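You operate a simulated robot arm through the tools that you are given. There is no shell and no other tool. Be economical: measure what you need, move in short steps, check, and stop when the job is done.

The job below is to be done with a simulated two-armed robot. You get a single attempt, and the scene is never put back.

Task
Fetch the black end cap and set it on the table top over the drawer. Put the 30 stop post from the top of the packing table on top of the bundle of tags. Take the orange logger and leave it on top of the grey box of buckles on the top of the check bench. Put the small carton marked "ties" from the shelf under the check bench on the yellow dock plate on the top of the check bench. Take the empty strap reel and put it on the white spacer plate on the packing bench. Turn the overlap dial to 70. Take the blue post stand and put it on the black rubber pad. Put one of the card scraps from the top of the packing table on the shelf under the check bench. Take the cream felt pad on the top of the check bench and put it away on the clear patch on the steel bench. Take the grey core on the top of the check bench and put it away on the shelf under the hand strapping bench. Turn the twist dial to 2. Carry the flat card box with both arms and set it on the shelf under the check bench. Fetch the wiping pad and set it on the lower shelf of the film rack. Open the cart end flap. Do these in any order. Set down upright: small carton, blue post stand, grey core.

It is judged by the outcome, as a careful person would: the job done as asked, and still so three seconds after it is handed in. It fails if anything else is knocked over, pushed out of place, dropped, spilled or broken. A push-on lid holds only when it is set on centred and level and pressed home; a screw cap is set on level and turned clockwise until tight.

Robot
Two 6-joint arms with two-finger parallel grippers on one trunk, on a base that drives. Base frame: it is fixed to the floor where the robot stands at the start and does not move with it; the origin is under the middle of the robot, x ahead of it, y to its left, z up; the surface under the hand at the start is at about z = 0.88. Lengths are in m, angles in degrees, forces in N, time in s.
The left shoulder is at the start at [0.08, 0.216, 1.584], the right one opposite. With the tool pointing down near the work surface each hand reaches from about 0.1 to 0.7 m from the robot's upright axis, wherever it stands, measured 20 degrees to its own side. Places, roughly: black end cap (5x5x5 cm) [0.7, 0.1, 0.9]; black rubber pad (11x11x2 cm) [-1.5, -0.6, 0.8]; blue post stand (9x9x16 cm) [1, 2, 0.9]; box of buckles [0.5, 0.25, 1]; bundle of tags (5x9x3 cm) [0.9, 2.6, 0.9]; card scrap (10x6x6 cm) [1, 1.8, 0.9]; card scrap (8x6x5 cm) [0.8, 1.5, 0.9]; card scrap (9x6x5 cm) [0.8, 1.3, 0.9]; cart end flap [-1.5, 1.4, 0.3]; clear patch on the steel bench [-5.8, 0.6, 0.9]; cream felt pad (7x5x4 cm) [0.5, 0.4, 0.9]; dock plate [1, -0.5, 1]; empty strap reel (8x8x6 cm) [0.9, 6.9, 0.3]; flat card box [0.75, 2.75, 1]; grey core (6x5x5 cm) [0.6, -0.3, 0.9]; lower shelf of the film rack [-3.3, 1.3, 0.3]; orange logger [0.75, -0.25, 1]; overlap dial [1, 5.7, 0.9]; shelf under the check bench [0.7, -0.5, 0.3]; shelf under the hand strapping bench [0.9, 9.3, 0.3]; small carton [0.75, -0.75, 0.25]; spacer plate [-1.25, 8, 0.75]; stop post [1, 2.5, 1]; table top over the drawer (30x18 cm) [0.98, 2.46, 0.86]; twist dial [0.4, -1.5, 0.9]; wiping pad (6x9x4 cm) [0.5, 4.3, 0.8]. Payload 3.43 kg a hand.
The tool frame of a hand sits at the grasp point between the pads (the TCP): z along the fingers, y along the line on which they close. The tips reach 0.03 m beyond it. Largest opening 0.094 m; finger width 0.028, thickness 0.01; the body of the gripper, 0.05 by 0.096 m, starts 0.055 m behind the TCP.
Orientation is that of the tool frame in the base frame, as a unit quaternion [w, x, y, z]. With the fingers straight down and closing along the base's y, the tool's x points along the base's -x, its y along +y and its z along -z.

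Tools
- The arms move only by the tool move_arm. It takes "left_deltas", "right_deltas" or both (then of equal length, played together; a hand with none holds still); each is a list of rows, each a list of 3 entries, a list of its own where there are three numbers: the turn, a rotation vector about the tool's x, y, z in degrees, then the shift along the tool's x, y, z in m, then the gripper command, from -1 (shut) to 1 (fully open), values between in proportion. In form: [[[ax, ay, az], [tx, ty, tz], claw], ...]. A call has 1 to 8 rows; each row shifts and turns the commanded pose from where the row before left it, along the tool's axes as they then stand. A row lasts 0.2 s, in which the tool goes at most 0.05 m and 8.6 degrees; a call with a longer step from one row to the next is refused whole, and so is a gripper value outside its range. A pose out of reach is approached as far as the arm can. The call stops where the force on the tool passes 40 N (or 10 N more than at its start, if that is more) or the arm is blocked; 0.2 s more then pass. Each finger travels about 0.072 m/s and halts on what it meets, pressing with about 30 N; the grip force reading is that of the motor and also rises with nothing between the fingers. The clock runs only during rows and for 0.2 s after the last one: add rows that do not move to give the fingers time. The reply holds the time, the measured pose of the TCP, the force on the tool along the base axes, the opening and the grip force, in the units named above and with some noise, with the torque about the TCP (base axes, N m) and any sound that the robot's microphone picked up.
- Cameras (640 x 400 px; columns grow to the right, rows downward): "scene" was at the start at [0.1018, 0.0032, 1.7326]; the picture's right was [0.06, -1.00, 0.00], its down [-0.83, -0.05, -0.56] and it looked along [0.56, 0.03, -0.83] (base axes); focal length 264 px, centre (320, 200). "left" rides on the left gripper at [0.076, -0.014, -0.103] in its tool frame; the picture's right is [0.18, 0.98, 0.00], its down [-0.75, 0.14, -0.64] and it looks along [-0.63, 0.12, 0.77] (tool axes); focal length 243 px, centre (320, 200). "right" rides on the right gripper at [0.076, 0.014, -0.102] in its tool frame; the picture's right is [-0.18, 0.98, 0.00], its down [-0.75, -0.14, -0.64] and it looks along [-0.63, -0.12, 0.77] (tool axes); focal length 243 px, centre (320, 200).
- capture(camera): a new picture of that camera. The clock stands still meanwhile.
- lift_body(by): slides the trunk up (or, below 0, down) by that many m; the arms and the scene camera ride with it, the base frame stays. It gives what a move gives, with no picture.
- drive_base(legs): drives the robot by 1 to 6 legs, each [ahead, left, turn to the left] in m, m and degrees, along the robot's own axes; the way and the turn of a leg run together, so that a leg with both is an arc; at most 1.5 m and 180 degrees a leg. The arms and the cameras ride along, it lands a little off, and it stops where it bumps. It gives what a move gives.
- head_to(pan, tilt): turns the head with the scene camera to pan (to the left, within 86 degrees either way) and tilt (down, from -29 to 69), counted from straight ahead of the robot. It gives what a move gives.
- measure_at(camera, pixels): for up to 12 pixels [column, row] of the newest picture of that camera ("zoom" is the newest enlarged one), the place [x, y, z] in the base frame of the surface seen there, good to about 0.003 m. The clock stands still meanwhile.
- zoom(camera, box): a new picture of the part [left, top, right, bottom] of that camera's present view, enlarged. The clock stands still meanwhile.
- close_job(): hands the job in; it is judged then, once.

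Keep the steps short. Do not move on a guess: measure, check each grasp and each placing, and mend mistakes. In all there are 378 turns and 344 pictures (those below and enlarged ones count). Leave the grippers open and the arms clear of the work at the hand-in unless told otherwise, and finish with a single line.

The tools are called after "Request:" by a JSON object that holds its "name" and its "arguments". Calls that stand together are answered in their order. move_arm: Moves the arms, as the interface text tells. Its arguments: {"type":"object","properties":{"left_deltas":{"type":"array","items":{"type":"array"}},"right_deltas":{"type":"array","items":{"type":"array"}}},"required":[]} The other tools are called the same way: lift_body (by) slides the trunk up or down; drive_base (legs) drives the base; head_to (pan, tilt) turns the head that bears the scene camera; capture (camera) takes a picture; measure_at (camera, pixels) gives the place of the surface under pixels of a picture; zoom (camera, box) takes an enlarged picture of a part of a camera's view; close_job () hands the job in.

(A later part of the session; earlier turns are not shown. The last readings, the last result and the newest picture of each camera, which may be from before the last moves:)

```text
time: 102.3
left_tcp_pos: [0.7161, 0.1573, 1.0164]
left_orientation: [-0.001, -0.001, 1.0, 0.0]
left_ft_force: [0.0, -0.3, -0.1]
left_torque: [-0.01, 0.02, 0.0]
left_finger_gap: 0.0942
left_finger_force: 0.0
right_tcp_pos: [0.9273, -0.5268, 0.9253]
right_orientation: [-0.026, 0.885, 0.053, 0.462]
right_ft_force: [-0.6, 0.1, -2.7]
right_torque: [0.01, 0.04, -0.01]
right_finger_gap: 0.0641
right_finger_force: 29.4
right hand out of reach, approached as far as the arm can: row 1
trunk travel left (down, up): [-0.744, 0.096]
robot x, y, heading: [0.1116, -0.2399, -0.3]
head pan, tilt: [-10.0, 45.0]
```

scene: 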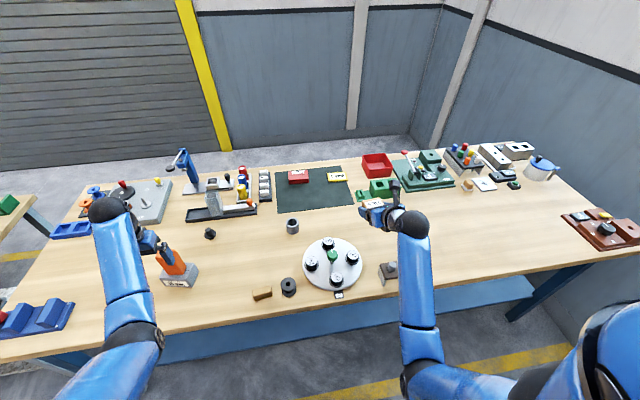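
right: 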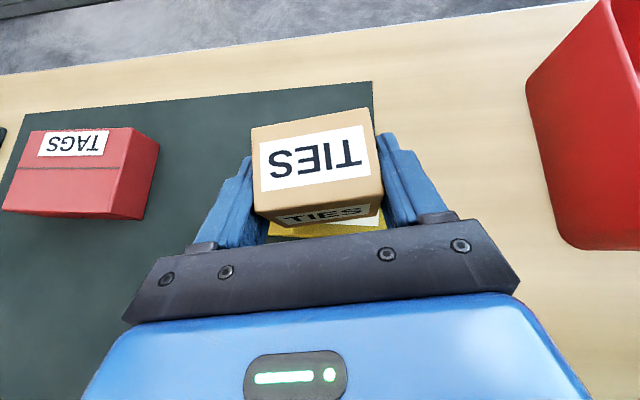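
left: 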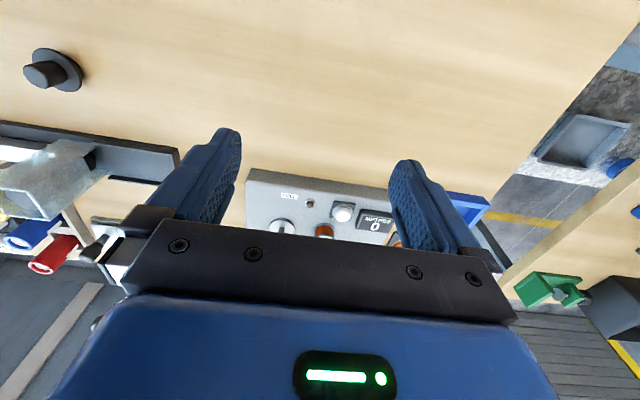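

Not touching yet and x is 1 cm short. I raise 1 cm, drive 2 cm ahead, and view.

Request:
{"name": "lift_body", "arguments": {"by": 0.01}}

Request:
{"name": "drive_base", "arguments": {"legs": [[0.02, 0, 0]]}}

Request:
{"name": "lift_body", "arguments": {"by": -0.013}}

```text
time: 102.9
left_tcp_pos: [0.7143, 0.1572, 1.0267]
left_orientation: [-0.001, -0.002, 1.0, 0.0]
left_ft_force: [-0.7, 0.9, -0.2]
left_torque: [0.0, 0.01, -0.01]
left_finger_gap: 0.0939
left_finger_force: 0.0
right_tcp_pos: [0.9269, -0.5269, 0.9367]
right_orientation: [-0.026, 0.885, 0.052, 0.463]
right_ft_force: [-0.7, 0.6, -2.1]
right_torque: [-0.01, -0.01, 0.03]
right_finger_gap: 0.0637
right_finger_force: 30.3
trunk travel left (down, up): [-0.754, 0.086]
robot x, y, heading: [0.1135, -0.2436, -0.0]
head pan, tilt: [-10.0, 45.0]
```

```text
time: 103.7
left_tcp_pos: [0.7308, 0.1585, 1.0287]
left_orientation: [0.002, -0.001, 1.0, 0.0]
left_ft_force: [-0.5, 0.3, -1.2]
left_torque: [0.03, -0.03, -0.01]
left_finger_gap: 0.0939
left_finger_force: 0.0
right_tcp_pos: [0.9427, -0.5283, 0.9399]
right_orientation: [-0.025, 0.884, 0.052, 0.463]
right_ft_force: [-0.6, 1.0, -2.9]
right_torque: [-0.01, -0.01, -0.01]
right_finger_gap: 0.0643
right_finger_force: 30.1
trunk travel left (down, up): [-0.754, 0.086]
robot x, y, heading: [0.1315, -0.2392, 0.2]
head pan, tilt: [-10.0, 45.0]
```

```text
time: 104.3
left_tcp_pos: [0.7327, 0.1579, 1.0141]
left_orientation: [0.001, -0.002, 1.0, -0.001]
left_ft_force: [-0.2, -0.2, -0.4]
left_torque: [0.02, 0.02, 0.03]
left_finger_gap: 0.094
left_finger_force: 0.1
right_tcp_pos: [0.9447, -0.5274, 0.9253]
right_orientation: [-0.026, 0.884, 0.053, 0.463]
right_ft_force: [0.9, 0.0, 1.2]
right_torque: [0.1, -0.04, -0.06]
right_finger_gap: 0.0639
right_finger_force: 30.0
trunk travel left (down, up): [-0.741, 0.099]
robot x, y, heading: [0.1299, -0.2402, 0.3]
head pan, tilt: [-10.0, 45.0]
```

Just touching, but now 1 cm too far. I lift 4 mm, go back 1.1 cm, set down.

Request:
{"name": "move_arm", "arguments": {"right_deltas": [[[0, 0, 0], [0.004, 0, -0.003], -1], [[0, 0, 0], [-0.0063, -0.003, -0.009], -1], [[0, 0, 0], [-0.004, 0, 0.003], -1], [[0, 0, 0], [-0.002, 0, 0.0015], -1], [[0, 0, 0], [0, 0, 0], -1]]}}

Request:
{"name": "capture", "arguments": {"camera": "right"}}

```text
time: 105.5
left_tcp_pos: [0.7315, 0.1584, 1.0153]
left_orientation: [0.001, -0.001, 1.0, -0.001]
left_ft_force: [-0.5, 0.4, -0.1]
left_torque: [0.01, -0.01, -0.01]
left_finger_gap: 0.094
left_finger_force: 0.0
right_tcp_pos: [0.9443, -0.5263, 0.9239]
right_orientation: [-0.025, 0.882, 0.054, 0.468]
right_ft_force: [8.4, 0.1, 27.0]
right_torque: [0.16, 0.11, -0.02]
right_finger_gap: 0.0644
right_finger_force: 30.4
right hand out of reach, approached as far as the arm can: row 2
trunk travel left (down, up): [-0.741, 0.099]
robot x, y, heading: [0.1299, -0.2418, -0.0]
head pan, tilt: [-10.0, 45.0]
```

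```text
294 pictures are left
```

right: 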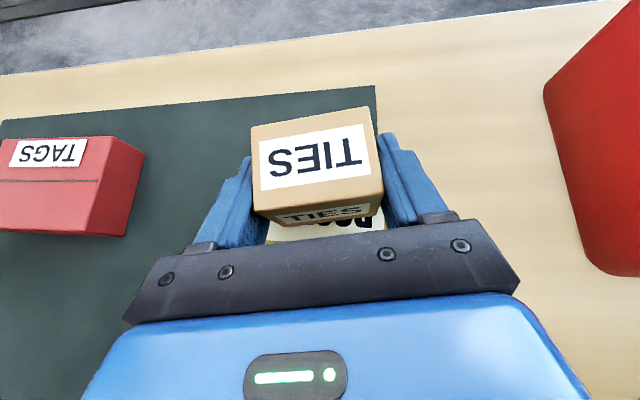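

It refused going back (joint limit). I lift the trunk 1 cm, drive back ~1.2 cm, and lower again.

Request:
{"name": "lift_body", "arguments": {"by": 0.012}}

Request:
{"name": "drive_base", "arguments": {"legs": [[-0.013, 0, 0]]}}

```text
time: 106.1
left_tcp_pos: [0.7338, 0.1579, 1.0267]
left_orientation: [0.0, -0.002, 1.0, 0.0]
left_ft_force: [-0.6, 0.2, -0.7]
left_torque: [0.02, -0.03, -0.01]
left_finger_gap: 0.094
left_finger_force: 0.0
right_tcp_pos: [0.9394, -0.5271, 0.9246]
right_orientation: [-0.026, 0.886, 0.052, 0.459]
right_ft_force: [-0.4, -0.1, -0.6]
right_torque: [-0.05, 0.0, 0.0]
right_finger_gap: 0.0641
right_finger_force: 29.6
trunk travel left (down, up): [-0.753, 0.087]
robot x, y, heading: [0.1309, -0.2421, -0.1]
head pan, tilt: [-10.0, 45.0]
```

```text
time: 106.9
left_tcp_pos: [0.7247, 0.1578, 1.0232]
left_orientation: [-0.002, -0.002, 1.0, 0.0]
left_ft_force: [0.2, -0.4, -0.2]
left_torque: [0.0, 0.03, 0.04]
left_finger_gap: 0.0941
left_finger_force: 0.1
right_tcp_pos: [0.9307, -0.5284, 0.9253]
right_orientation: [-0.026, 0.886, 0.052, 0.46]
right_ft_force: [1.0, 0.0, -2.6]
right_torque: [0.02, 0.04, -0.04]
right_finger_gap: 0.0643
right_finger_force: 29.5
trunk travel left (down, up): [-0.753, 0.087]
robot x, y, heading: [0.1149, -0.2439, 0.3]
head pan, tilt: [-10.0, 45.0]
```

At x 0.931 now. I lower gently.

Request:
{"name": "lift_body", "arguments": {"by": -0.004}}

Request:
{"name": "capture", "arguments": {"camera": "right"}}

```text
time: 107.4
left_tcp_pos: [0.7205, 0.1562, 1.0209]
left_orientation: [0.0, -0.002, 1.0, 0.0]
left_ft_force: [1.0, 0.5, 0.3]
left_torque: [0.01, 0.01, 0.05]
left_finger_gap: 0.0938
left_finger_force: 0.1
right_tcp_pos: [0.9286, -0.5276, 0.9248]
right_orientation: [-0.026, 0.885, 0.052, 0.462]
right_ft_force: [-1.3, -0.5, 2.6]
right_torque: [-0.13, -0.06, -0.03]
right_finger_gap: 0.0642
right_finger_force: 30.6
trunk travel left (down, up): [-0.749, 0.091]
robot x, y, heading: [0.1104, -0.2438, 0.2]
head pan, tilt: [-10.0, 45.0]
```

```text
293 pictures are left
```

right: 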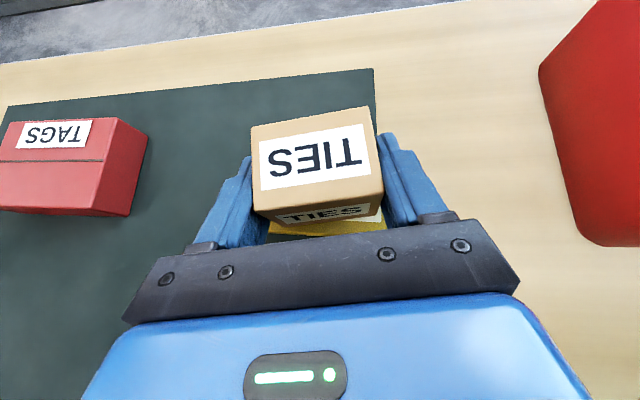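

On the plate. I open and back away along the fingers.

Request:
{"name": "move_arm", "arguments": {"right_deltas": [[[0, 0, 0], [0, 0, 0], 0.6], [[0, 0, 0], [0, 0, 0], 1], [[0, 0, 0], [0, 0, 0], 1], [[0, 0, 0], [0, 0, -0.02], 1], [[0, 0, 0], [0, 0, -0.03], 1], [[0, 0, 0], [0, 0, -0.03], 1]]}}

Request:
{"name": "capture", "arguments": {"camera": "right"}}

```text
time: 108.8
left_tcp_pos: [0.7217, 0.1571, 1.0207]
left_orientation: [0.001, -0.001, 1.0, -0.001]
left_ft_force: [0.3, 0.0, 0.1]
left_torque: [-0.02, 0.01, 0.02]
left_finger_gap: 0.0938
left_finger_force: 0.1
right_tcp_pos: [0.9248, -0.5423, 0.9263]
right_orientation: [-0.026, 0.885, 0.053, 0.462]
right_ft_force: [0.1, 0.6, 0.4]
right_torque: [0.05, 0.01, 0.0]
right_finger_gap: 0.0942
right_finger_force: 0.1
right hand out of reach, approached as far as the arm can: row 4, 5, 6
trunk travel left (down, up): [-0.749, 0.091]
robot x, y, heading: [0.1157, -0.2374, -0.1]
head pan, tilt: [-10.0, 45.0]
```

```text
292 pictures are left
```

right: 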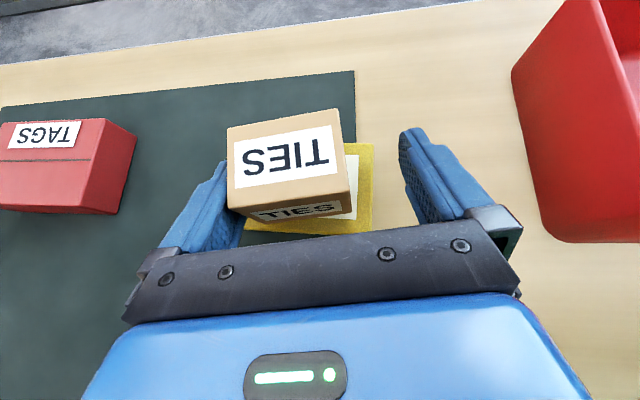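

The hand slid sideways (limit), left finger close to the carton. Driving straight back moves that finger away from the carton; I back 0.15 m.

Request:
{"name": "drive_base", "arguments": {"legs": [[-0.15, 0, 0]]}}

Request:
{"name": "zoom", "arguments": {"camera": "scene", "box": [260, 120, 400, 220]}}

```text
time: 110.2
left_tcp_pos: [0.5708, 0.1565, 1.0236]
left_orientation: [0.002, -0.001, 1.0, -0.001]
left_ft_force: [-0.3, 0.2, -0.3]
left_torque: [-0.02, 0.03, 0.01]
left_finger_gap: 0.094
left_finger_force: 0.0
right_tcp_pos: [0.775, -0.5434, 0.9349]
right_orientation: [-0.022, 0.883, 0.051, 0.466]
right_ft_force: [-7.8, 1.5, 26.4]
right_torque: [-1.16, -0.36, -0.57]
right_finger_gap: 0.0931
right_finger_force: 0.1
trunk travel left (down, up): [-0.749, 0.091]
robot x, y, heading: [-0.028, -0.2385, -0.2]
head pan, tilt: [-10.0, 45.0]
```

```text
4.00 times, centred on (330, 170) of scene
```

zoom: 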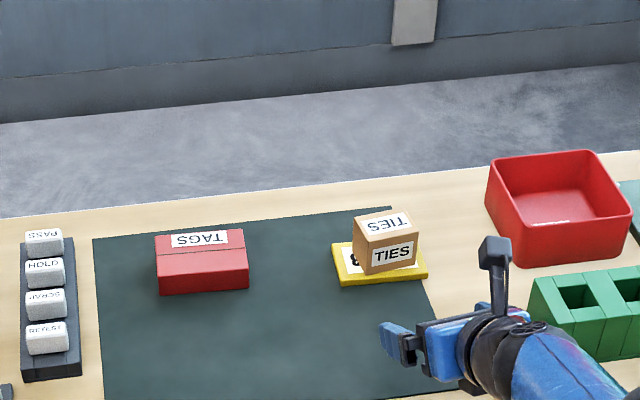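

The carton stands on the plate. But the right hand feels 26 N up – it rides on the small green part. I raise the trunk straight up.

Request:
{"name": "lift_body", "arguments": {"by": 0.09}}

Request:
{"name": "zoom", "arguments": {"camera": "scene", "box": [300, 120, 440, 220]}}

Request:
{"name": "capture", "arguments": {"camera": "right"}}

```text
time: 111.4
left_tcp_pos: [0.5747, 0.1552, 1.1103]
left_orientation: [-0.002, -0.001, 1.0, 0.0]
left_ft_force: [-1.1, 0.4, -0.7]
left_torque: [-0.02, -0.01, 0.02]
left_finger_gap: 0.0944
left_finger_force: 0.1
right_tcp_pos: [0.7794, -0.5461, 1.0211]
right_orientation: [-0.024, 0.884, 0.05, 0.464]
right_ft_force: [-0.3, -1.0, -0.8]
right_torque: [0.03, 0.01, 0.03]
right_finger_gap: 0.0939
right_finger_force: 0.0
trunk travel left (down, up): [-0.839, 0.001]
robot x, y, heading: [-0.0301, -0.2454, 0.1]
head pan, tilt: [-10.0, 45.0]
```

```text
4.00 times, centred on (370, 170) of scene
```

zoom: 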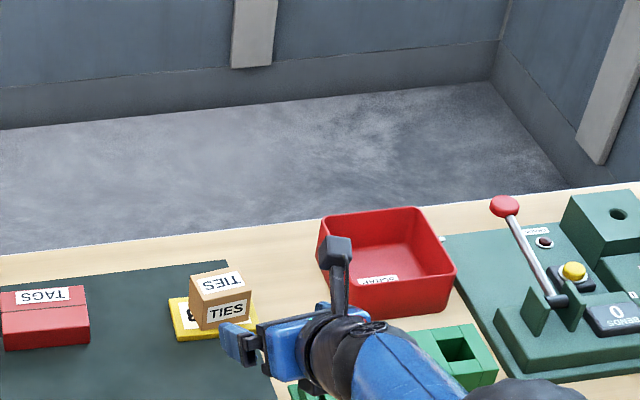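

```text
289 pictures are left
```

right: 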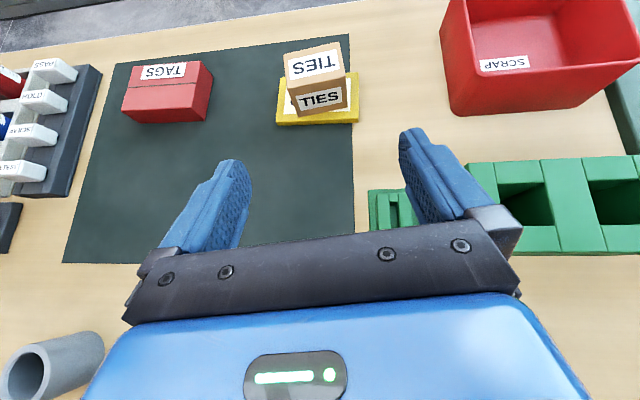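

Carton is good. Next the left hand takes the end cap: I move it over [0.654,0.077].

Request:
{"name": "move_arm", "arguments": {"left_deltas": [[[0, 0, 0], [-0.04, -0.02, 0], 1], [[0, 0, 0], [-0.035, -0.03, 0], 1], [[0, 0, 0], [-0.005, -0.03, 0.03], 1], [[0, 0, 0], [0, 0, 0.03], 1]]}}

Request:
{"name": "capture", "arguments": {"camera": "left"}}

```text
time: 112.4
left_tcp_pos: [0.6555, 0.0767, 1.054]
left_orientation: [0.0, -0.001, 1.0, 0.0]
left_ft_force: [-0.8, -0.3, 0.1]
left_torque: [-0.02, 0.01, -0.01]
left_finger_gap: 0.0939
left_finger_force: 0.0
right_tcp_pos: [0.7788, -0.5449, 1.021]
right_orientation: [-0.024, 0.884, 0.051, 0.464]
right_ft_force: [-0.5, 1.1, -0.7]
right_torque: [0.0, -0.03, 0.0]
right_finger_gap: 0.0939
right_finger_force: 0.0
trunk travel left (down, up): [-0.839, 0.001]
robot x, y, heading: [-0.0317, -0.2399, -0.3]
head pan, tilt: [-10.0, 45.0]
```

```text
288 pictures are left
```

left: 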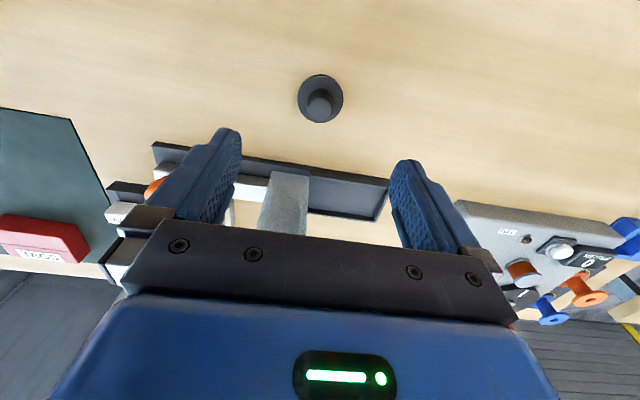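

Request:
{"name": "measure_at", "arguments": {"camera": "left", "pixels": [[321, 106], [321, 90], [304, 97], [340, 97], [321, 118], [285, 185], [285, 220], [322, 78]]}}

Request:
{"name": "zoom", "arguments": {"camera": "left", "box": [220, 60, 400, 240]}}

```text
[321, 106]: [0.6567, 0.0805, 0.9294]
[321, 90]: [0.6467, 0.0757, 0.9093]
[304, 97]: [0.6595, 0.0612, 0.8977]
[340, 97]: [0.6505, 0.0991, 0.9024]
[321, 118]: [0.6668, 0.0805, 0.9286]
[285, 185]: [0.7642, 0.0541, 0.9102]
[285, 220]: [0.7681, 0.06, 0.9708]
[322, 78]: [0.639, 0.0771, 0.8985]
```

```text
2.22 times, centred on (310, 150) of left
```

zoom: 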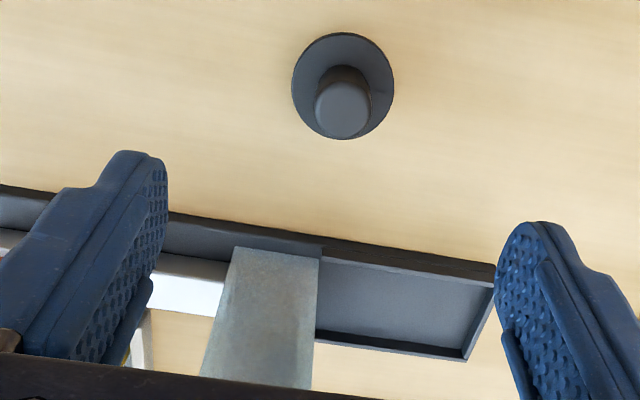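

Knob centre ≈[0.661,0.079], top 0.929, flange 0.898. I descend to TCP 0.932 and grip the knob.

Request:
{"name": "move_arm", "arguments": {"left_deltas": [[[0, 0, 0], [-0.0055, 0.0025, 0.04], 0.2], [[0, 0, 0], [0, 0, 0.04], 0.2], [[0, 0, 0], [0, 0, 0.03], 0.2], [[0, 0, 0], [0, 0, 0.012], 0.2], [[0, 0, 0], [0, 0, 0], -1], [[0, 0, 0], [0, 0, 0], -1], [[0, 0, 0], [0, 0, 0], -1]]}}

Request:
{"name": "capture", "arguments": {"camera": "left"}}

```text
time: 114.0
left_tcp_pos: [0.6268, 0.0738, 0.9497]
left_orientation: [0.0, -0.001, 1.0, -0.001]
left_ft_force: [-0.3, 0.5, 0.2]
left_torque: [-0.04, 0.04, -0.01]
left_finger_gap: 0.0
left_finger_force: 30.2
left hand out of reach, approached as far as the arm can: row 2, 3, 4
right_tcp_pos: [0.7793, -0.5449, 1.0201]
right_orientation: [-0.025, 0.884, 0.051, 0.464]
right_ft_force: [-0.2, -0.1, 1.1]
right_torque: [0.03, -0.02, 0.01]
right_finger_gap: 0.094
right_finger_force: 0.1
trunk travel left (down, up): [-0.839, 0.001]
robot x, y, heading: [-0.0288, -0.2399, -0.2]
head pan, tilt: [-10.0, 45.0]
```

```text
286 pictures are left
```

left: 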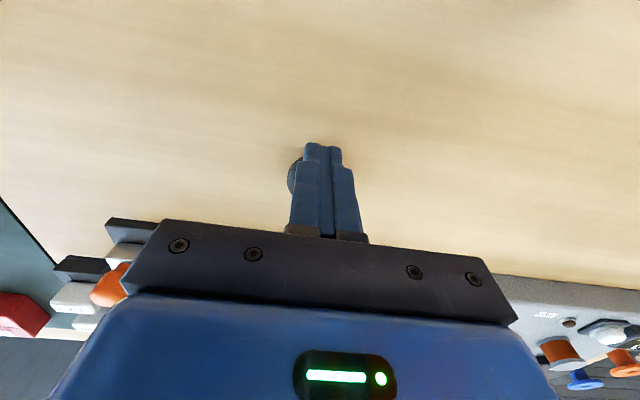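

Out of reach there; I open, rise, and drive ahead 9 cm.

Request:
{"name": "move_arm", "arguments": {"left_deltas": [[[0, 0, 0], [0, 0, -0.03], 0.2], [[0, 0, 0], [0, 0, -0.03], 0.2], [[0, 0, 0], [0, 0, 0], 0.2]]}}

Request:
{"name": "drive_base", "arguments": {"legs": [[0.09, 0, 0.2]]}}

Request:
{"name": "capture", "arguments": {"camera": "left"}}

```text
time: 114.8
left_tcp_pos: [0.6277, 0.075, 1.0112]
left_orientation: [-0.001, -0.001, 1.0, 0.0]
left_ft_force: [-0.4, -0.2, -0.3]
left_torque: [0.0, 0.01, -0.01]
left_finger_gap: 0.0564
left_finger_force: 0.1
right_tcp_pos: [0.7791, -0.5456, 1.0204]
right_orientation: [-0.023, 0.885, 0.05, 0.463]
right_ft_force: [0.1, 1.1, 0.4]
right_torque: [-0.01, 0.0, -0.01]
right_finger_gap: 0.0942
right_finger_force: 0.1
trunk travel left (down, up): [-0.839, 0.001]
robot x, y, heading: [-0.0334, -0.2384, 0.2]
head pan, tilt: [-10.0, 45.0]
```

```text
time: 115.9
left_tcp_pos: [0.7016, 0.0754, 1.0177]
left_orientation: [0.005, -0.002, 1.0, 0.0]
left_ft_force: [-1.5, -0.4, 0.2]
left_torque: [-0.03, -0.05, 0.03]
left_finger_gap: 0.0564
left_finger_force: 0.0
right_tcp_pos: [0.8555, -0.5446, 1.0299]
right_orientation: [-0.024, 0.881, 0.052, 0.469]
right_ft_force: [-1.2, -0.3, 0.2]
right_torque: [0.0, -0.05, -0.01]
right_finger_gap: 0.0938
right_finger_force: 0.1
trunk travel left (down, up): [-0.839, 0.001]
robot x, y, heading: [0.0566, -0.2386, 0.2]
head pan, tilt: [-10.0, 45.0]
```

```text
285 pictures are left
```

left: 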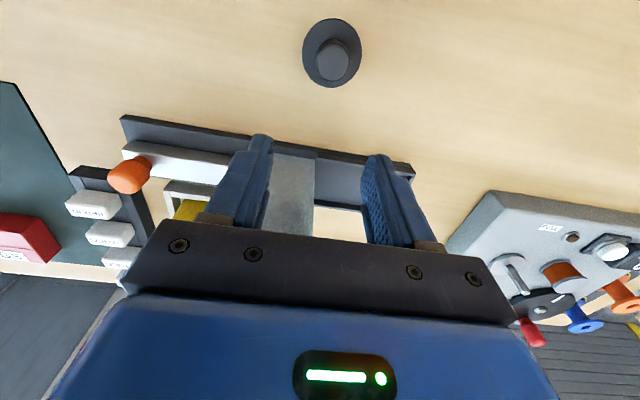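

I move back over the cap, checking the pose first.

Request:
{"name": "move_arm", "arguments": {"left_deltas": [[[0, 0, 0], [0.045, 0.003, 0], 0.2], [[0, 0, 0], [0, 0, 0.02], 0.2], [[0, 0, 0], [0, 0, 0], 0.2]]}}

Request:
{"name": "capture", "arguments": {"camera": "left"}}

Request:
{"name": "measure_at", "arguments": {"camera": "left", "pixels": [[320, 105], [320, 120], [320, 130], [320, 95]]}}

```text
time: 116.7
left_tcp_pos: [0.6643, 0.0793, 0.9926]
left_orientation: [0.001, -0.002, 1.0, 0.0]
left_ft_force: [-0.4, -0.4, -0.1]
left_torque: [-0.02, -0.03, 0.02]
left_finger_gap: 0.0568
left_finger_force: 0.1
right_tcp_pos: [0.8646, -0.5435, 1.0228]
right_orientation: [-0.024, 0.884, 0.052, 0.465]
right_ft_force: [0.1, -0.1, -0.4]
right_torque: [0.04, 0.0, 0.01]
right_finger_gap: 0.0941
right_finger_force: 0.1
trunk travel left (down, up): [-0.839, 0.001]
robot x, y, heading: [0.0546, -0.2408, -0.0]
head pan, tilt: [-10.0, 45.0]
```

```text
284 pictures are left
```

left: 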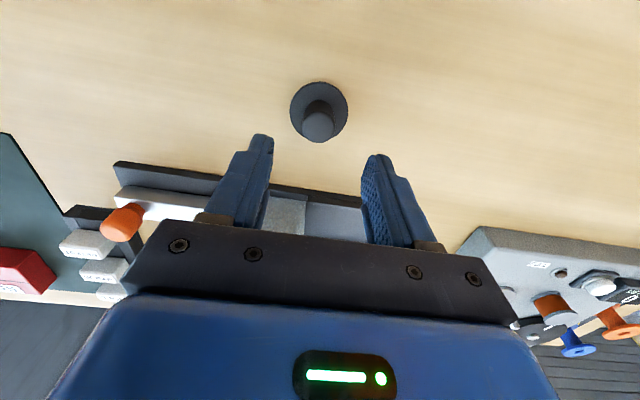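

```text
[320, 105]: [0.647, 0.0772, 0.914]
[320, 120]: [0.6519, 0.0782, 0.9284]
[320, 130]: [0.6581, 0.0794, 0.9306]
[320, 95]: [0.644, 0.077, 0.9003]
```

Request:
{"name": "move_arm", "arguments": {"left_deltas": [[[0, 0, 0], [0.005, 0, 0.03], 0.2], [[0, 0, 0], [0, 0, 0.03], 0.2], [[0, 0, 0], [0, 0, 0], 0.2]]}}

Request:
{"name": "capture", "arguments": {"camera": "left"}}

```text
time: 117.5
left_tcp_pos: [0.663, 0.0783, 0.9305]
left_orientation: [0.0, -0.003, 1.0, 0.0]
left_ft_force: [-0.3, -0.8, -0.4]
left_torque: [0.01, -0.03, 0.0]
left_finger_gap: 0.0563
left_finger_force: 0.2
right_tcp_pos: [0.8665, -0.5431, 1.0198]
right_orientation: [-0.025, 0.884, 0.052, 0.464]
right_ft_force: [0.6, -0.4, 0.3]
right_torque: [-0.01, 0.02, 0.01]
right_finger_gap: 0.0939
right_finger_force: 0.0
trunk travel left (down, up): [-0.839, 0.001]
robot x, y, heading: [0.0593, -0.2381, -0.0]
head pan, tilt: [-10.0, 45.0]
```

```text
283 pictures are left
```

left: 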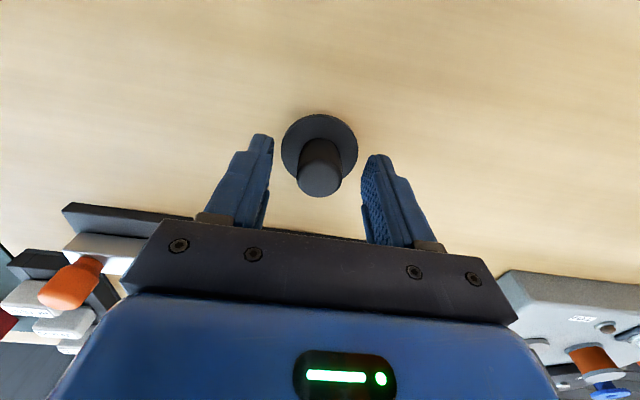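

The knob lies between the pads. I close and lift.

Request:
{"name": "move_arm", "arguments": {"left_deltas": [[[0, 0, 0], [0, 0, 0], -1], [[0, 0, 0], [0, 0, 0], -1], [[0, 0, 0], [0, 0, 0], -1], [[0, 0, 0], [0, 0, -0.04], -1], [[0, 0, 0], [0, 0, -0.04], -1], [[0, 0, 0], [0, 0, -0.04], -1]]}}

Request:
{"name": "capture", "arguments": {"camera": "left"}}

```text
time: 118.9
left_tcp_pos: [0.6607, 0.0775, 1.0491]
left_orientation: [-0.001, -0.003, 1.0, 0.001]
left_ft_force: [-0.3, 0.1, -0.5]
left_torque: [-0.02, -0.02, 0.01]
left_finger_gap: 0.023
left_finger_force: 30.0
right_tcp_pos: [0.8672, -0.5443, 1.0205]
right_orientation: [-0.025, 0.884, 0.053, 0.465]
right_ft_force: [-0.9, -0.2, -0.4]
right_torque: [0.02, 0.01, 0.0]
right_finger_gap: 0.0939
right_finger_force: 0.1
trunk travel left (down, up): [-0.839, 0.001]
robot x, y, heading: [0.0567, -0.2395, 0.2]
head pan, tilt: [-10.0, 45.0]
```

```text
282 pictures are left
```

left: 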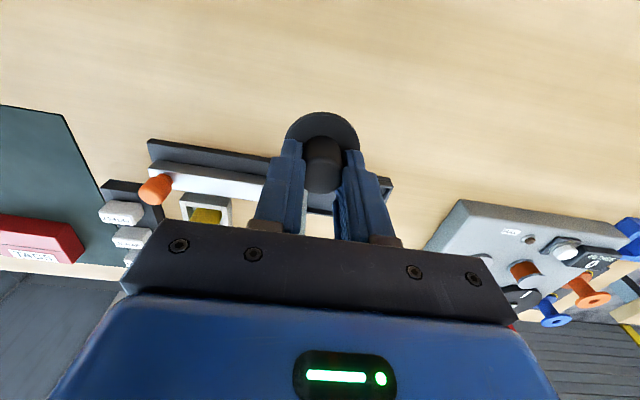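

Cap held. I drive left 0.24 m then back 0.16 m so the right hand comes near the grey core.

Request:
{"name": "drive_base", "arguments": {"legs": [[0, 0.24, 0], [-0.2, 0, 0]]}}

Request:
{"name": "capture", "arguments": {"camera": "scene"}}

Request:
{"name": "capture", "arguments": {"camera": "right"}}

```text
time: 121.9
left_tcp_pos: [0.468, 0.3201, 1.0459]
left_orientation: [-0.002, -0.004, 1.0, -0.001]
left_ft_force: [0.3, -0.8, -1.0]
left_torque: [0.01, 0.02, 0.02]
left_finger_gap: 0.0229
left_finger_force: 30.2
right_tcp_pos: [0.6742, -0.3006, 1.0168]
right_orientation: [-0.026, 0.885, 0.054, 0.462]
right_ft_force: [0.8, -0.5, 0.0]
right_torque: [0.02, -0.02, 0.03]
right_finger_gap: 0.094
right_finger_force: 0.0
trunk travel left (down, up): [-0.839, 0.001]
robot x, y, heading: [-0.1389, -0.0026, 0.4]
head pan, tilt: [-10.0, 45.0]
```

```text
281 pictures are left
```

scene: 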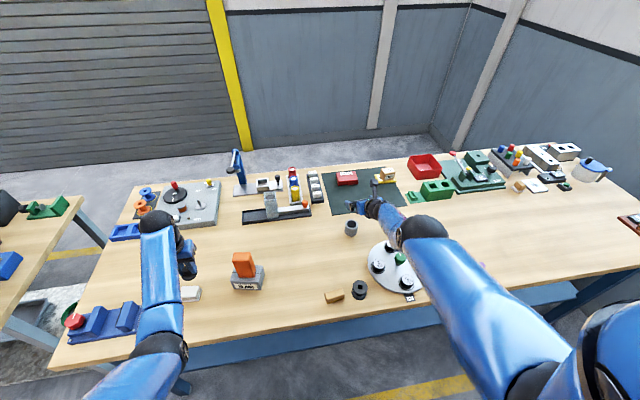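

```text
280 pictures are left
```

right: 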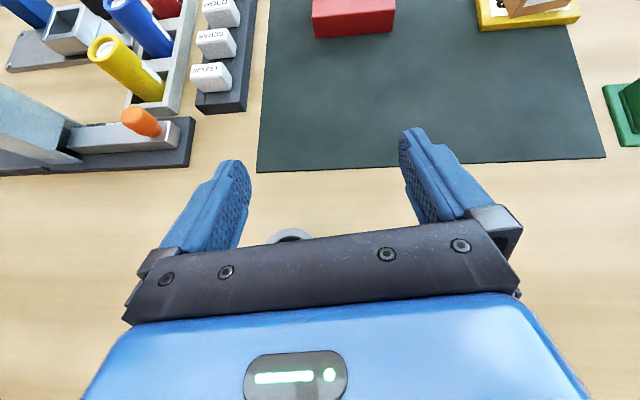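

I back up 0.15 m more so I can approach the core from the front.

Request:
{"name": "drive_base", "arguments": {"legs": [[-0.15, 0, 0]]}}

Request:
{"name": "capture", "arguments": {"camera": "right"}}

Request:
{"name": "measure_at", "arguments": {"camera": "right", "pixels": [[300, 110], [320, 110], [310, 90], [310, 130], [290, 110], [330, 110]]}}

```text
time: 123.2
left_tcp_pos: [0.3177, 0.3201, 1.0462]
left_orientation: [-0.002, -0.004, 1.0, -0.001]
left_ft_force: [1.4, 0.5, -0.6]
left_torque: [0.01, 0.04, -0.05]
left_finger_gap: 0.0229
left_finger_force: 30.2
right_tcp_pos: [0.5266, -0.3003, 1.0179]
right_orientation: [-0.027, 0.885, 0.055, 0.462]
right_ft_force: [0.4, 0.3, 0.2]
right_torque: [0.01, -0.01, -0.01]
right_finger_gap: 0.0939
right_finger_force: 0.0
trunk travel left (down, up): [-0.839, 0.001]
robot x, y, heading: [-0.2886, -0.0023, 0.1]
head pan, tilt: [-10.0, 45.0]
```

```text
279 pictures are left
```

right: 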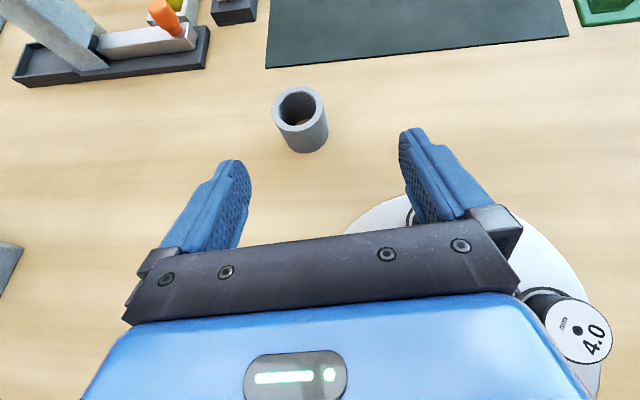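

```text
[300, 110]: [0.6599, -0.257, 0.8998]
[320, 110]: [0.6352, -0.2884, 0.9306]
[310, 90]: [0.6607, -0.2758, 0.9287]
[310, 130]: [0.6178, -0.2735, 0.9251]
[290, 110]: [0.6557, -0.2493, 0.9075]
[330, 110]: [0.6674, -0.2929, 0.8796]
```

Request:
{"name": "measure_at", "arguments": {"camera": "right", "pixels": [[275, 108], [324, 108], [298, 89], [302, 129], [305, 148]]}}

```text
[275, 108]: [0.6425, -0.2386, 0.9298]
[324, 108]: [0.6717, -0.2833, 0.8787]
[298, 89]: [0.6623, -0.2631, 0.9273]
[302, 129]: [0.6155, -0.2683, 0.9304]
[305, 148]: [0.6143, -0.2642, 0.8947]
```

Core centre [0.639,−0.264], top 0.93. I check the turntable weights' positions next to my path.

Request:
{"name": "zoom", "arguments": {"camera": "scene", "box": [300, 140, 480, 290]}}

```text
2.67 times, centred on (390, 215) of scene
```

zoom: 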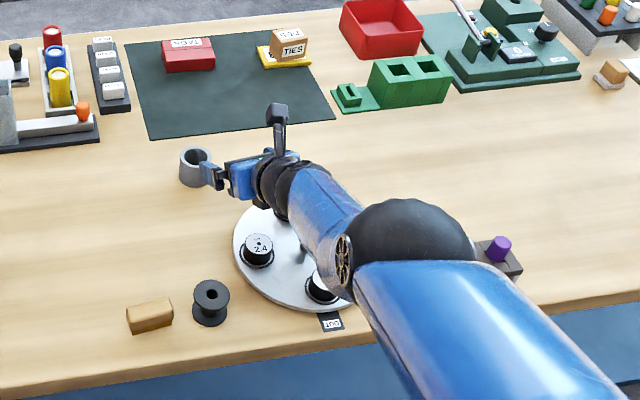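

Request:
{"name": "measure_at", "arguments": {"camera": "zoom", "pixels": [[259, 244], [259, 232], [301, 250], [245, 215], [318, 285], [193, 155]]}}

```text
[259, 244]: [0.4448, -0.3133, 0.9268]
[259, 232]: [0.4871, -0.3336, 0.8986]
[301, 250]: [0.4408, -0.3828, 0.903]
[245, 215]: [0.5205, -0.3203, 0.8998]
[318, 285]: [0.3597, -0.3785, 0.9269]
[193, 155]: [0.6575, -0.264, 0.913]
```

Heights are fine. I line up, then approach along the fingers.

Request:
{"name": "move_arm", "arguments": {"right_deltas": [[[0, 0, 0], [-0.0105, -0.0113, 0.0262], 1], [[0, 0, 0], [-0.0104, -0.0112, 0.0261], 1], [[0, 0, 0], [0, 0, 0.04], 1], [[0, 0, 0], [0, 0, 0.03], 1], [[0, 0, 0], [0, 0, 0], 1]]}}

Request:
{"name": "capture", "arguments": {"camera": "right"}}

```text
time: 124.5
left_tcp_pos: [0.3146, 0.3189, 1.0487]
left_orientation: [-0.001, -0.004, 1.0, 0.0]
left_ft_force: [-0.9, -0.2, -0.1]
left_torque: [0.0, 0.01, 0.02]
left_finger_gap: 0.0231
left_finger_force: 29.6
right_tcp_pos: [0.5196, -0.3021, 1.0136]
right_orientation: [-0.025, 0.884, 0.054, 0.463]
right_ft_force: [1.0, -0.9, -0.9]
right_torque: [0.02, -0.01, 0.03]
right_finger_gap: 0.0942
right_finger_force: 0.1
right hand out of reach, approached as far as the arm can: row 1, 2, 3, 4
trunk travel left (down, up): [-0.839, 0.001]
robot x, y, heading: [-0.2909, -0.0022, 0.1]
head pan, tilt: [-10.0, 45.0]
```

```text
277 pictures are left
```

right: 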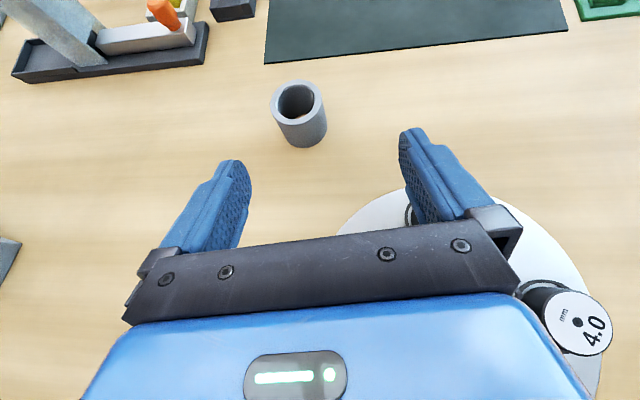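

The arm was at full stretch. I pull both hands back about 0.11 m, then drive ahead 0.17 m and lower the trunk 0.1 m.

Request:
{"name": "move_arm", "arguments": {"left_deltas": [[[0, 0, 0], [0.036, 0, 0], -1], [[0, 0, 0], [0.036, 0, 0], -1], [[0, 0, 0], [0.036, 0, 0], -1]], "right_deltas": [[[0, 0, 0], [-0.0228, -0.008, -0.0328], 1], [[0, 0, 0], [-0.0228, -0.008, -0.0328], 1], [[0, 0, 0], [-0.0228, -0.008, -0.0328], 1]]}}

Request:
{"name": "drive_base", "arguments": {"legs": [[0.17, 0, 0]]}}

Request:
{"name": "capture", "arguments": {"camera": "scene"}}

```text
time: 125.2
left_tcp_pos: [0.2067, 0.3203, 1.0494]
left_orientation: [0.002, -0.004, 1.0, 0.0]
left_ft_force: [-0.1, 0.6, -0.1]
left_torque: [0.03, -0.01, -0.02]
left_finger_gap: 0.0231
left_finger_force: 29.4
right_tcp_pos: [0.4685, -0.2932, 1.0047]
right_orientation: [-0.045, 0.875, 0.067, 0.478]
right_ft_force: [-0.9, 0.4, -0.2]
right_torque: [0.03, -0.05, -0.04]
right_finger_gap: 0.094
right_finger_force: 0.0
right hand out of reach, approached as far as the arm can: row 1, 2
trunk travel left (down, up): [-0.839, 0.001]
robot x, y, heading: [-0.2887, -0.0059, 0.2]
head pan, tilt: [-10.0, 45.0]
```

```text
time: 126.7
left_tcp_pos: [0.3731, 0.3215, 1.05]
left_orientation: [0.002, -0.006, 1.0, 0.0]
left_ft_force: [-0.2, -0.4, -0.3]
left_torque: [-0.01, 0.0, 0.0]
left_finger_gap: 0.0231
left_finger_force: 30.4
right_tcp_pos: [0.6367, -0.2913, 1.0045]
right_orientation: [-0.045, 0.875, 0.067, 0.478]
right_ft_force: [-0.7, -0.2, -0.2]
right_torque: [-0.01, 0.0, 0.01]
right_finger_gap: 0.0942
right_finger_force: 0.1
trunk travel left (down, up): [-0.839, 0.001]
robot x, y, heading: [-0.1207, -0.0019, 0.7]
head pan, tilt: [-10.0, 45.0]
```

```text
276 pictures are left
```

scene: 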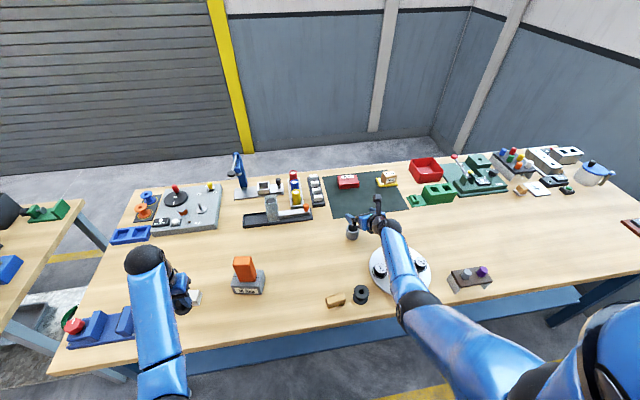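

I back the right hand off 8 cm, left 2.7 cm, then lower the trunk 5 cm.

Request:
{"name": "move_arm", "arguments": {"right_deltas": [[[0, 0, 0], [-0.022, -0.0134, -0.034], 1], [[0, 0, 0], [-0.022, -0.0134, -0.034], 1], [[0, 0, 0], [0, 0, 0], 1]]}}

Request:
{"name": "lift_body", "arguments": {"by": -0.05}}

Request:
{"name": "capture", "arguments": {"camera": "right"}}

```text
time: 127.5
left_tcp_pos: [0.3758, 0.3221, 1.0481]
left_orientation: [-0.001, -0.005, 1.0, -0.001]
left_ft_force: [-0.7, -0.3, 0.6]
left_torque: [0.0, -0.02, 0.02]
left_finger_gap: 0.0228
left_finger_force: 29.9
right_tcp_pos: [0.5549, -0.2796, 1.0013]
right_orientation: [-0.045, 0.876, 0.067, 0.476]
right_ft_force: [0.2, 0.7, -0.6]
right_torque: [0.03, 0.01, 0.02]
right_finger_gap: 0.0943
right_finger_force: 0.0
trunk travel left (down, up): [-0.839, 0.001]
robot x, y, heading: [-0.1196, -0.0034, 0.6]
head pan, tilt: [-10.0, 45.0]
```

```text
time: 128.4
left_tcp_pos: [0.3782, 0.32, 0.9984]
left_orientation: [-0.001, -0.005, 1.0, 0.0]
left_ft_force: [0.5, 0.4, 0.1]
left_torque: [0.01, 0.01, 0.0]
left_finger_gap: 0.0229
left_finger_force: 30.6
right_tcp_pos: [0.5562, -0.279, 0.951]
right_orientation: [-0.045, 0.875, 0.067, 0.477]
right_ft_force: [-0.1, -0.2, 0.0]
right_torque: [-0.01, -0.02, -0.03]
right_finger_gap: 0.094
right_finger_force: 0.1
trunk travel left (down, up): [-0.789, 0.051]
robot x, y, heading: [-0.1181, -0.0003, 0.4]
head pan, tilt: [-10.0, 45.0]
```

```text
275 pictures are left
```

right: 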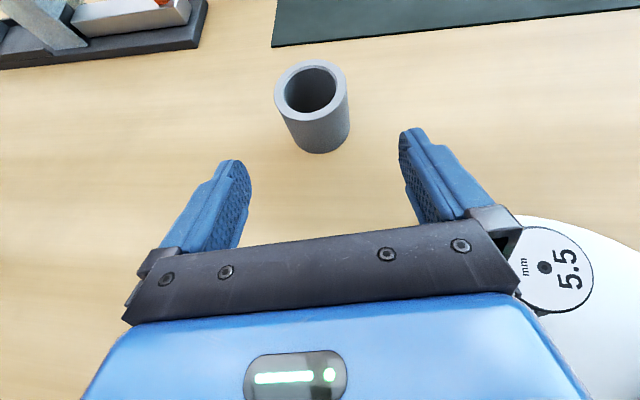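

Lined up with the core. I go in 9 cm and check.

Request:
{"name": "move_arm", "arguments": {"right_deltas": [[[0, 0, 0], [0.0043, -0.0009, 0.0295], 1], [[0, 0, 0], [0.0043, -0.0009, 0.0295], 1], [[0, 0, 0], [0.0043, -0.0009, 0.0294], 1], [[0, 0, 0], [0, 0, 0], 1]]}}

Request:
{"name": "capture", "arguments": {"camera": "right"}}

```text
time: 129.4
left_tcp_pos: [0.3764, 0.3216, 0.9981]
left_orientation: [0.0, -0.005, 1.0, -0.001]
left_ft_force: [-1.1, 0.8, -0.4]
left_torque: [-0.02, 0.0, 0.01]
left_finger_gap: 0.0232
left_finger_force: 29.9
right_tcp_pos: [0.6361, -0.265, 0.9152]
right_orientation: [-0.045, 0.875, 0.067, 0.477]
right_ft_force: [-0.3, -0.1, 0.1]
right_torque: [0.03, -0.02, 0.0]
right_finger_gap: 0.0939
right_finger_force: 0.0
trunk travel left (down, up): [-0.789, 0.051]
robot x, y, heading: [-0.1213, -0.0024, 0.4]
head pan, tilt: [-10.0, 45.0]
```

```text
274 pictures are left
```

right: 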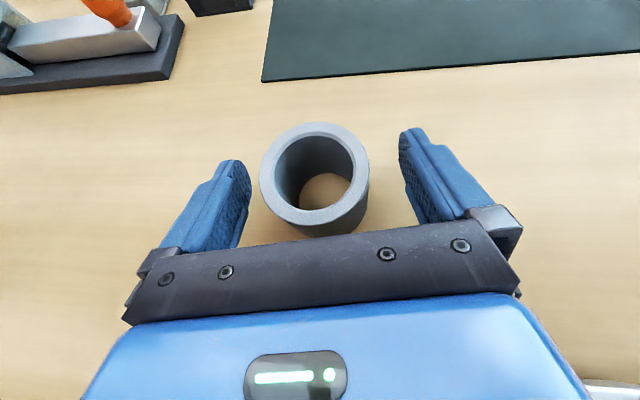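

Core between the pads. I close, then lift 8 cm by the trunk.

Request:
{"name": "move_arm", "arguments": {"right_deltas": [[[0, 0, 0], [0, 0, 0], -1], [[0, 0, 0], [0, 0, 0], -1], [[0, 0, 0], [0, 0, 0], -1], [[0, 0, 0], [0, 0, 0], -1]]}}

Request:
{"name": "lift_body", "arguments": {"by": 0.05}}

Request:
{"name": "capture", "arguments": {"camera": "right"}}

```text
time: 130.4
left_tcp_pos: [0.3763, 0.3222, 0.9977]
left_orientation: [0.0, -0.005, 1.0, 0.001]
left_ft_force: [-0.2, 0.7, 0.1]
left_torque: [0.02, -0.01, -0.01]
left_finger_gap: 0.0231
left_finger_force: 30.1
right_tcp_pos: [0.6355, -0.2631, 0.9135]
right_orientation: [-0.045, 0.875, 0.068, 0.477]
right_ft_force: [-0.6, 0.2, 0.3]
right_torque: [0.03, -0.03, 0.01]
right_finger_gap: 0.0563
right_finger_force: 30.1
trunk travel left (down, up): [-0.789, 0.051]
robot x, y, heading: [-0.1178, -0.004, 0.2]
head pan, tilt: [-10.0, 45.0]
```

```text
time: 131.3
left_tcp_pos: [0.3762, 0.3216, 1.0467]
left_orientation: [-0.001, -0.005, 1.0, 0.001]
left_ft_force: [0.8, -0.1, 0.0]
left_torque: [0.01, 0.02, 0.01]
left_finger_gap: 0.023
left_finger_force: 30.3
right_tcp_pos: [0.6363, -0.2639, 0.9644]
right_orientation: [-0.045, 0.876, 0.068, 0.476]
right_ft_force: [-0.3, -0.3, -1.1]
right_torque: [-0.01, -0.01, -0.02]
right_finger_gap: 0.0569
right_finger_force: 30.1
trunk travel left (down, up): [-0.839, 0.001]
robot x, y, heading: [-0.1199, -0.0062, 0.3]
head pan, tilt: [-10.0, 45.0]
```

```text
273 pictures are left
```

right: 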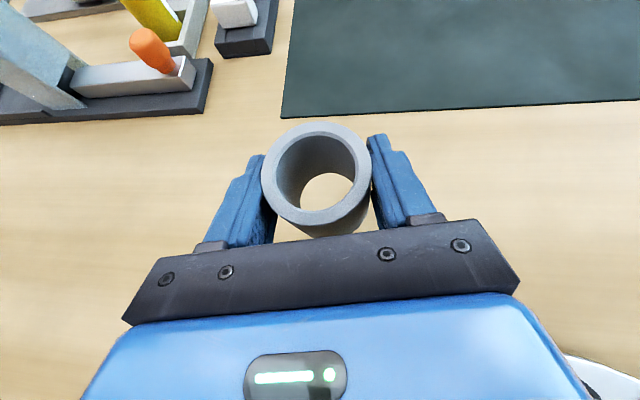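

Core held. I raise it 5 cm, back off 0.5 m and look left along the way.

Request:
{"name": "move_arm", "arguments": {"right_deltas": [[[0, 0, 0], [0.021, 0, -0.0135], -1], [[0, 0, 0], [0.021, 0, -0.0135], -1]]}}

Request:
{"name": "drive_base", "arguments": {"legs": [[-0.5, 0, 0]]}}

Request:
{"name": "head_to", "arguments": {"pan": 55, "tilt": 30}}

Request:
{"name": "capture", "arguments": {"camera": "scene"}}

```text
time: 131.9
left_tcp_pos: [0.3761, 0.3223, 1.048]
left_orientation: [0.001, -0.005, 1.0, 0.0]
left_ft_force: [0.0, -0.1, -0.3]
left_torque: [0.01, -0.02, 0.05]
left_finger_gap: 0.0231
left_finger_force: 30.2
right_tcp_pos: [0.6342, -0.2633, 1.0143]
right_orientation: [-0.045, 0.875, 0.067, 0.477]
right_ft_force: [-0.6, 0.4, -0.4]
right_torque: [0.0, 0.0, 0.0]
right_finger_gap: 0.0566
right_finger_force: 29.9
trunk travel left (down, up): [-0.839, 0.001]
robot x, y, heading: [-0.1189, 0.0013, 0.3]
head pan, tilt: [-10.0, 45.0]
```

```text
time: 134.9
left_tcp_pos: [-0.1195, 0.3152, 1.0477]
left_orientation: [-0.002, -0.002, 1.0, 0.001]
left_ft_force: [0.2, -0.3, -0.4]
left_torque: [0.01, 0.0, 0.03]
left_finger_gap: 0.0229
left_finger_force: 30.1
right_tcp_pos: [0.1351, -0.2715, 1.0128]
right_orientation: [-0.044, 0.876, 0.064, 0.476]
right_ft_force: [-0.9, 0.0, -0.6]
right_torque: [0.0, 0.06, -0.01]
right_finger_gap: 0.0562
right_finger_force: 29.8
trunk travel left (down, up): [-0.839, 0.001]
robot x, y, heading: [-0.6175, -0.005, -0.2]
head pan, tilt: [-10.0, 45.0]
```

```text
time: 136.3
left_tcp_pos: [-0.1198, 0.3158, 1.0473]
left_orientation: [-0.001, -0.001, 1.0, -0.001]
left_ft_force: [-1.0, -0.2, 0.1]
left_torque: [0.0, 0.02, 0.0]
left_finger_gap: 0.0229
left_finger_force: 30.0
right_tcp_pos: [0.1333, -0.272, 1.0135]
right_orientation: [-0.042, 0.876, 0.063, 0.477]
right_ft_force: [-0.4, 0.2, -0.7]
right_torque: [0.0, -0.01, -0.04]
right_finger_gap: 0.0565
right_finger_force: 30.7
trunk travel left (down, up): [-0.839, 0.001]
robot x, y, heading: [-0.6194, -0.0026, 0.1]
head pan, tilt: [55.0, 30.0]
```

```text
272 pictures are left
```

scene: 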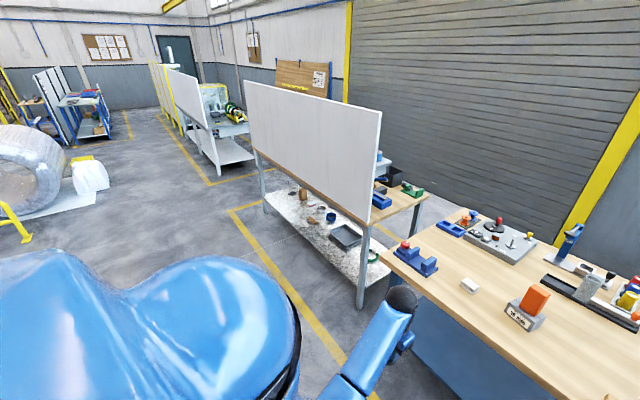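

The packing table has a tall white panel along its front. I measure panel, gaps and the door behind.

Request:
{"name": "measure_at", "arguments": {"camera": "scene", "pixels": [[250, 140], [310, 160], [375, 210], [360, 300], [265, 205], [262, 195], [245, 190], [210, 130], [217, 172], [175, 110], [400, 120], [330, 60]]}}

Request:
{"name": "zoom", "arguments": {"camera": "scene", "box": [120, 50, 440, 250]}}

```text
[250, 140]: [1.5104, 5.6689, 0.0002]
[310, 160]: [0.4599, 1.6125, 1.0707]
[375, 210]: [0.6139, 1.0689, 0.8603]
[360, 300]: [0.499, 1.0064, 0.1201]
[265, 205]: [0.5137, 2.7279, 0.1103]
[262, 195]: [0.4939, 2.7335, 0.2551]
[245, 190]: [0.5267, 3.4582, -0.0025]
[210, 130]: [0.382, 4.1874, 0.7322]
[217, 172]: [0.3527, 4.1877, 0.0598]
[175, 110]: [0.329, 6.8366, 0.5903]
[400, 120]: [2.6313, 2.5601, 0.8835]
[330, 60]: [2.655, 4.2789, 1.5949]
```

```text
2.00 times, centred on (280, 150) of scene
```

zoom: 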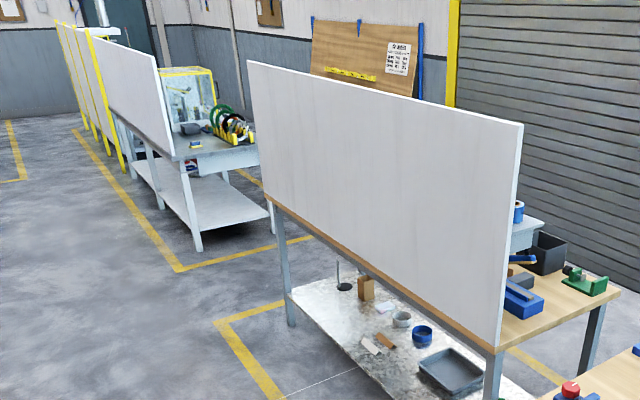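

A 1.4 m gap lies between the packing table (to y≈2.73) and the next bench (from y≈4.19), with an aisle behind (to x≈2.6). I drive left to y≈3.4.

Request:
{"name": "drive_base", "arguments": {"legs": [[0, 1.15, 0], [0, 1.15, 0], [0, 1.12, 0]]}}

Request:
{"name": "head_to", "arguments": {"pan": 0, "tilt": 35}}

Request:
{"name": "capture", "arguments": {"camera": "scene"}}

```text
time: 153.0
left_tcp_pos: [-0.0611, 3.7371, 1.0468]
left_orientation: [0.001, 0.014, 1.0, 0.001]
left_ft_force: [-0.3, 0.2, 0.3]
left_torque: [-0.02, -0.02, -0.01]
left_finger_gap: 0.0227
left_finger_force: 30.0
right_tcp_pos: [0.1767, 3.1439, 1.013]
right_orientation: [-0.036, 0.877, 0.05, 0.477]
right_ft_force: [0.7, 0.5, -0.7]
right_torque: [-0.06, 0.02, -0.01]
right_finger_gap: 0.0504
right_finger_force: 30.0
trunk travel left (down, up): [-0.839, 0.001]
robot x, y, heading: [-0.5698, 3.4348, -1.8]
head pan, tilt: [55.0, 30.0]
```

```text
time: 154.2
left_tcp_pos: [-0.0601, 3.7375, 1.0472]
left_orientation: [0.0, 0.013, 1.0, 0.0]
left_ft_force: [0.3, 0.5, -0.8]
left_torque: [-0.02, 0.02, 0.02]
left_finger_gap: 0.0228
left_finger_force: 30.5
right_tcp_pos: [0.1757, 3.144, 1.014]
right_orientation: [-0.037, 0.876, 0.051, 0.477]
right_ft_force: [-0.1, 0.7, -0.8]
right_torque: [0.02, 0.01, 0.01]
right_finger_gap: 0.0511
right_finger_force: 30.5
trunk travel left (down, up): [-0.839, 0.001]
robot x, y, heading: [-0.5671, 3.44, -1.7]
head pan, tilt: [0.0, 35.0]
```

```text
270 pictures are left
```

scene: 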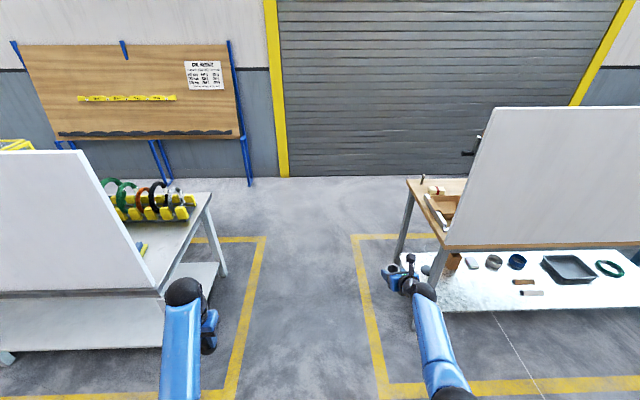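

The right grip opening shrank from 0.0565 to 0.051; I check the core in the hand.

Request:
{"name": "capture", "arguments": {"camera": "right"}}

```text
269 pictures are left
```

right: 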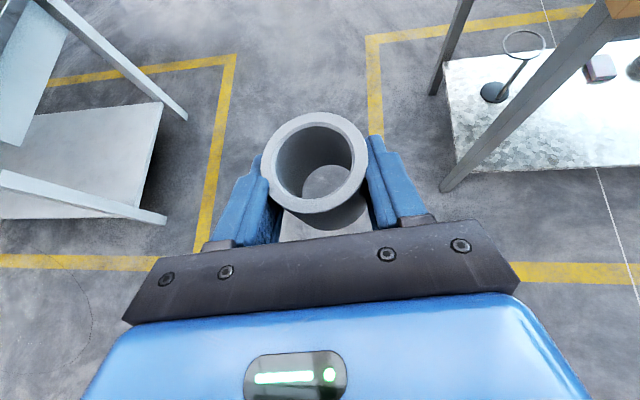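

Request:
{"name": "measure_at", "arguments": {"camera": "right", "pixels": [[268, 160], [362, 160], [314, 118], [314, 205], [340, 225]]}}

```text
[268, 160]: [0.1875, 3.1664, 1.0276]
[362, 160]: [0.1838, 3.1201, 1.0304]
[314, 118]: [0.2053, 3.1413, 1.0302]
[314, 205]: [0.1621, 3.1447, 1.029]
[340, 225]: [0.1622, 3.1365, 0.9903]
```

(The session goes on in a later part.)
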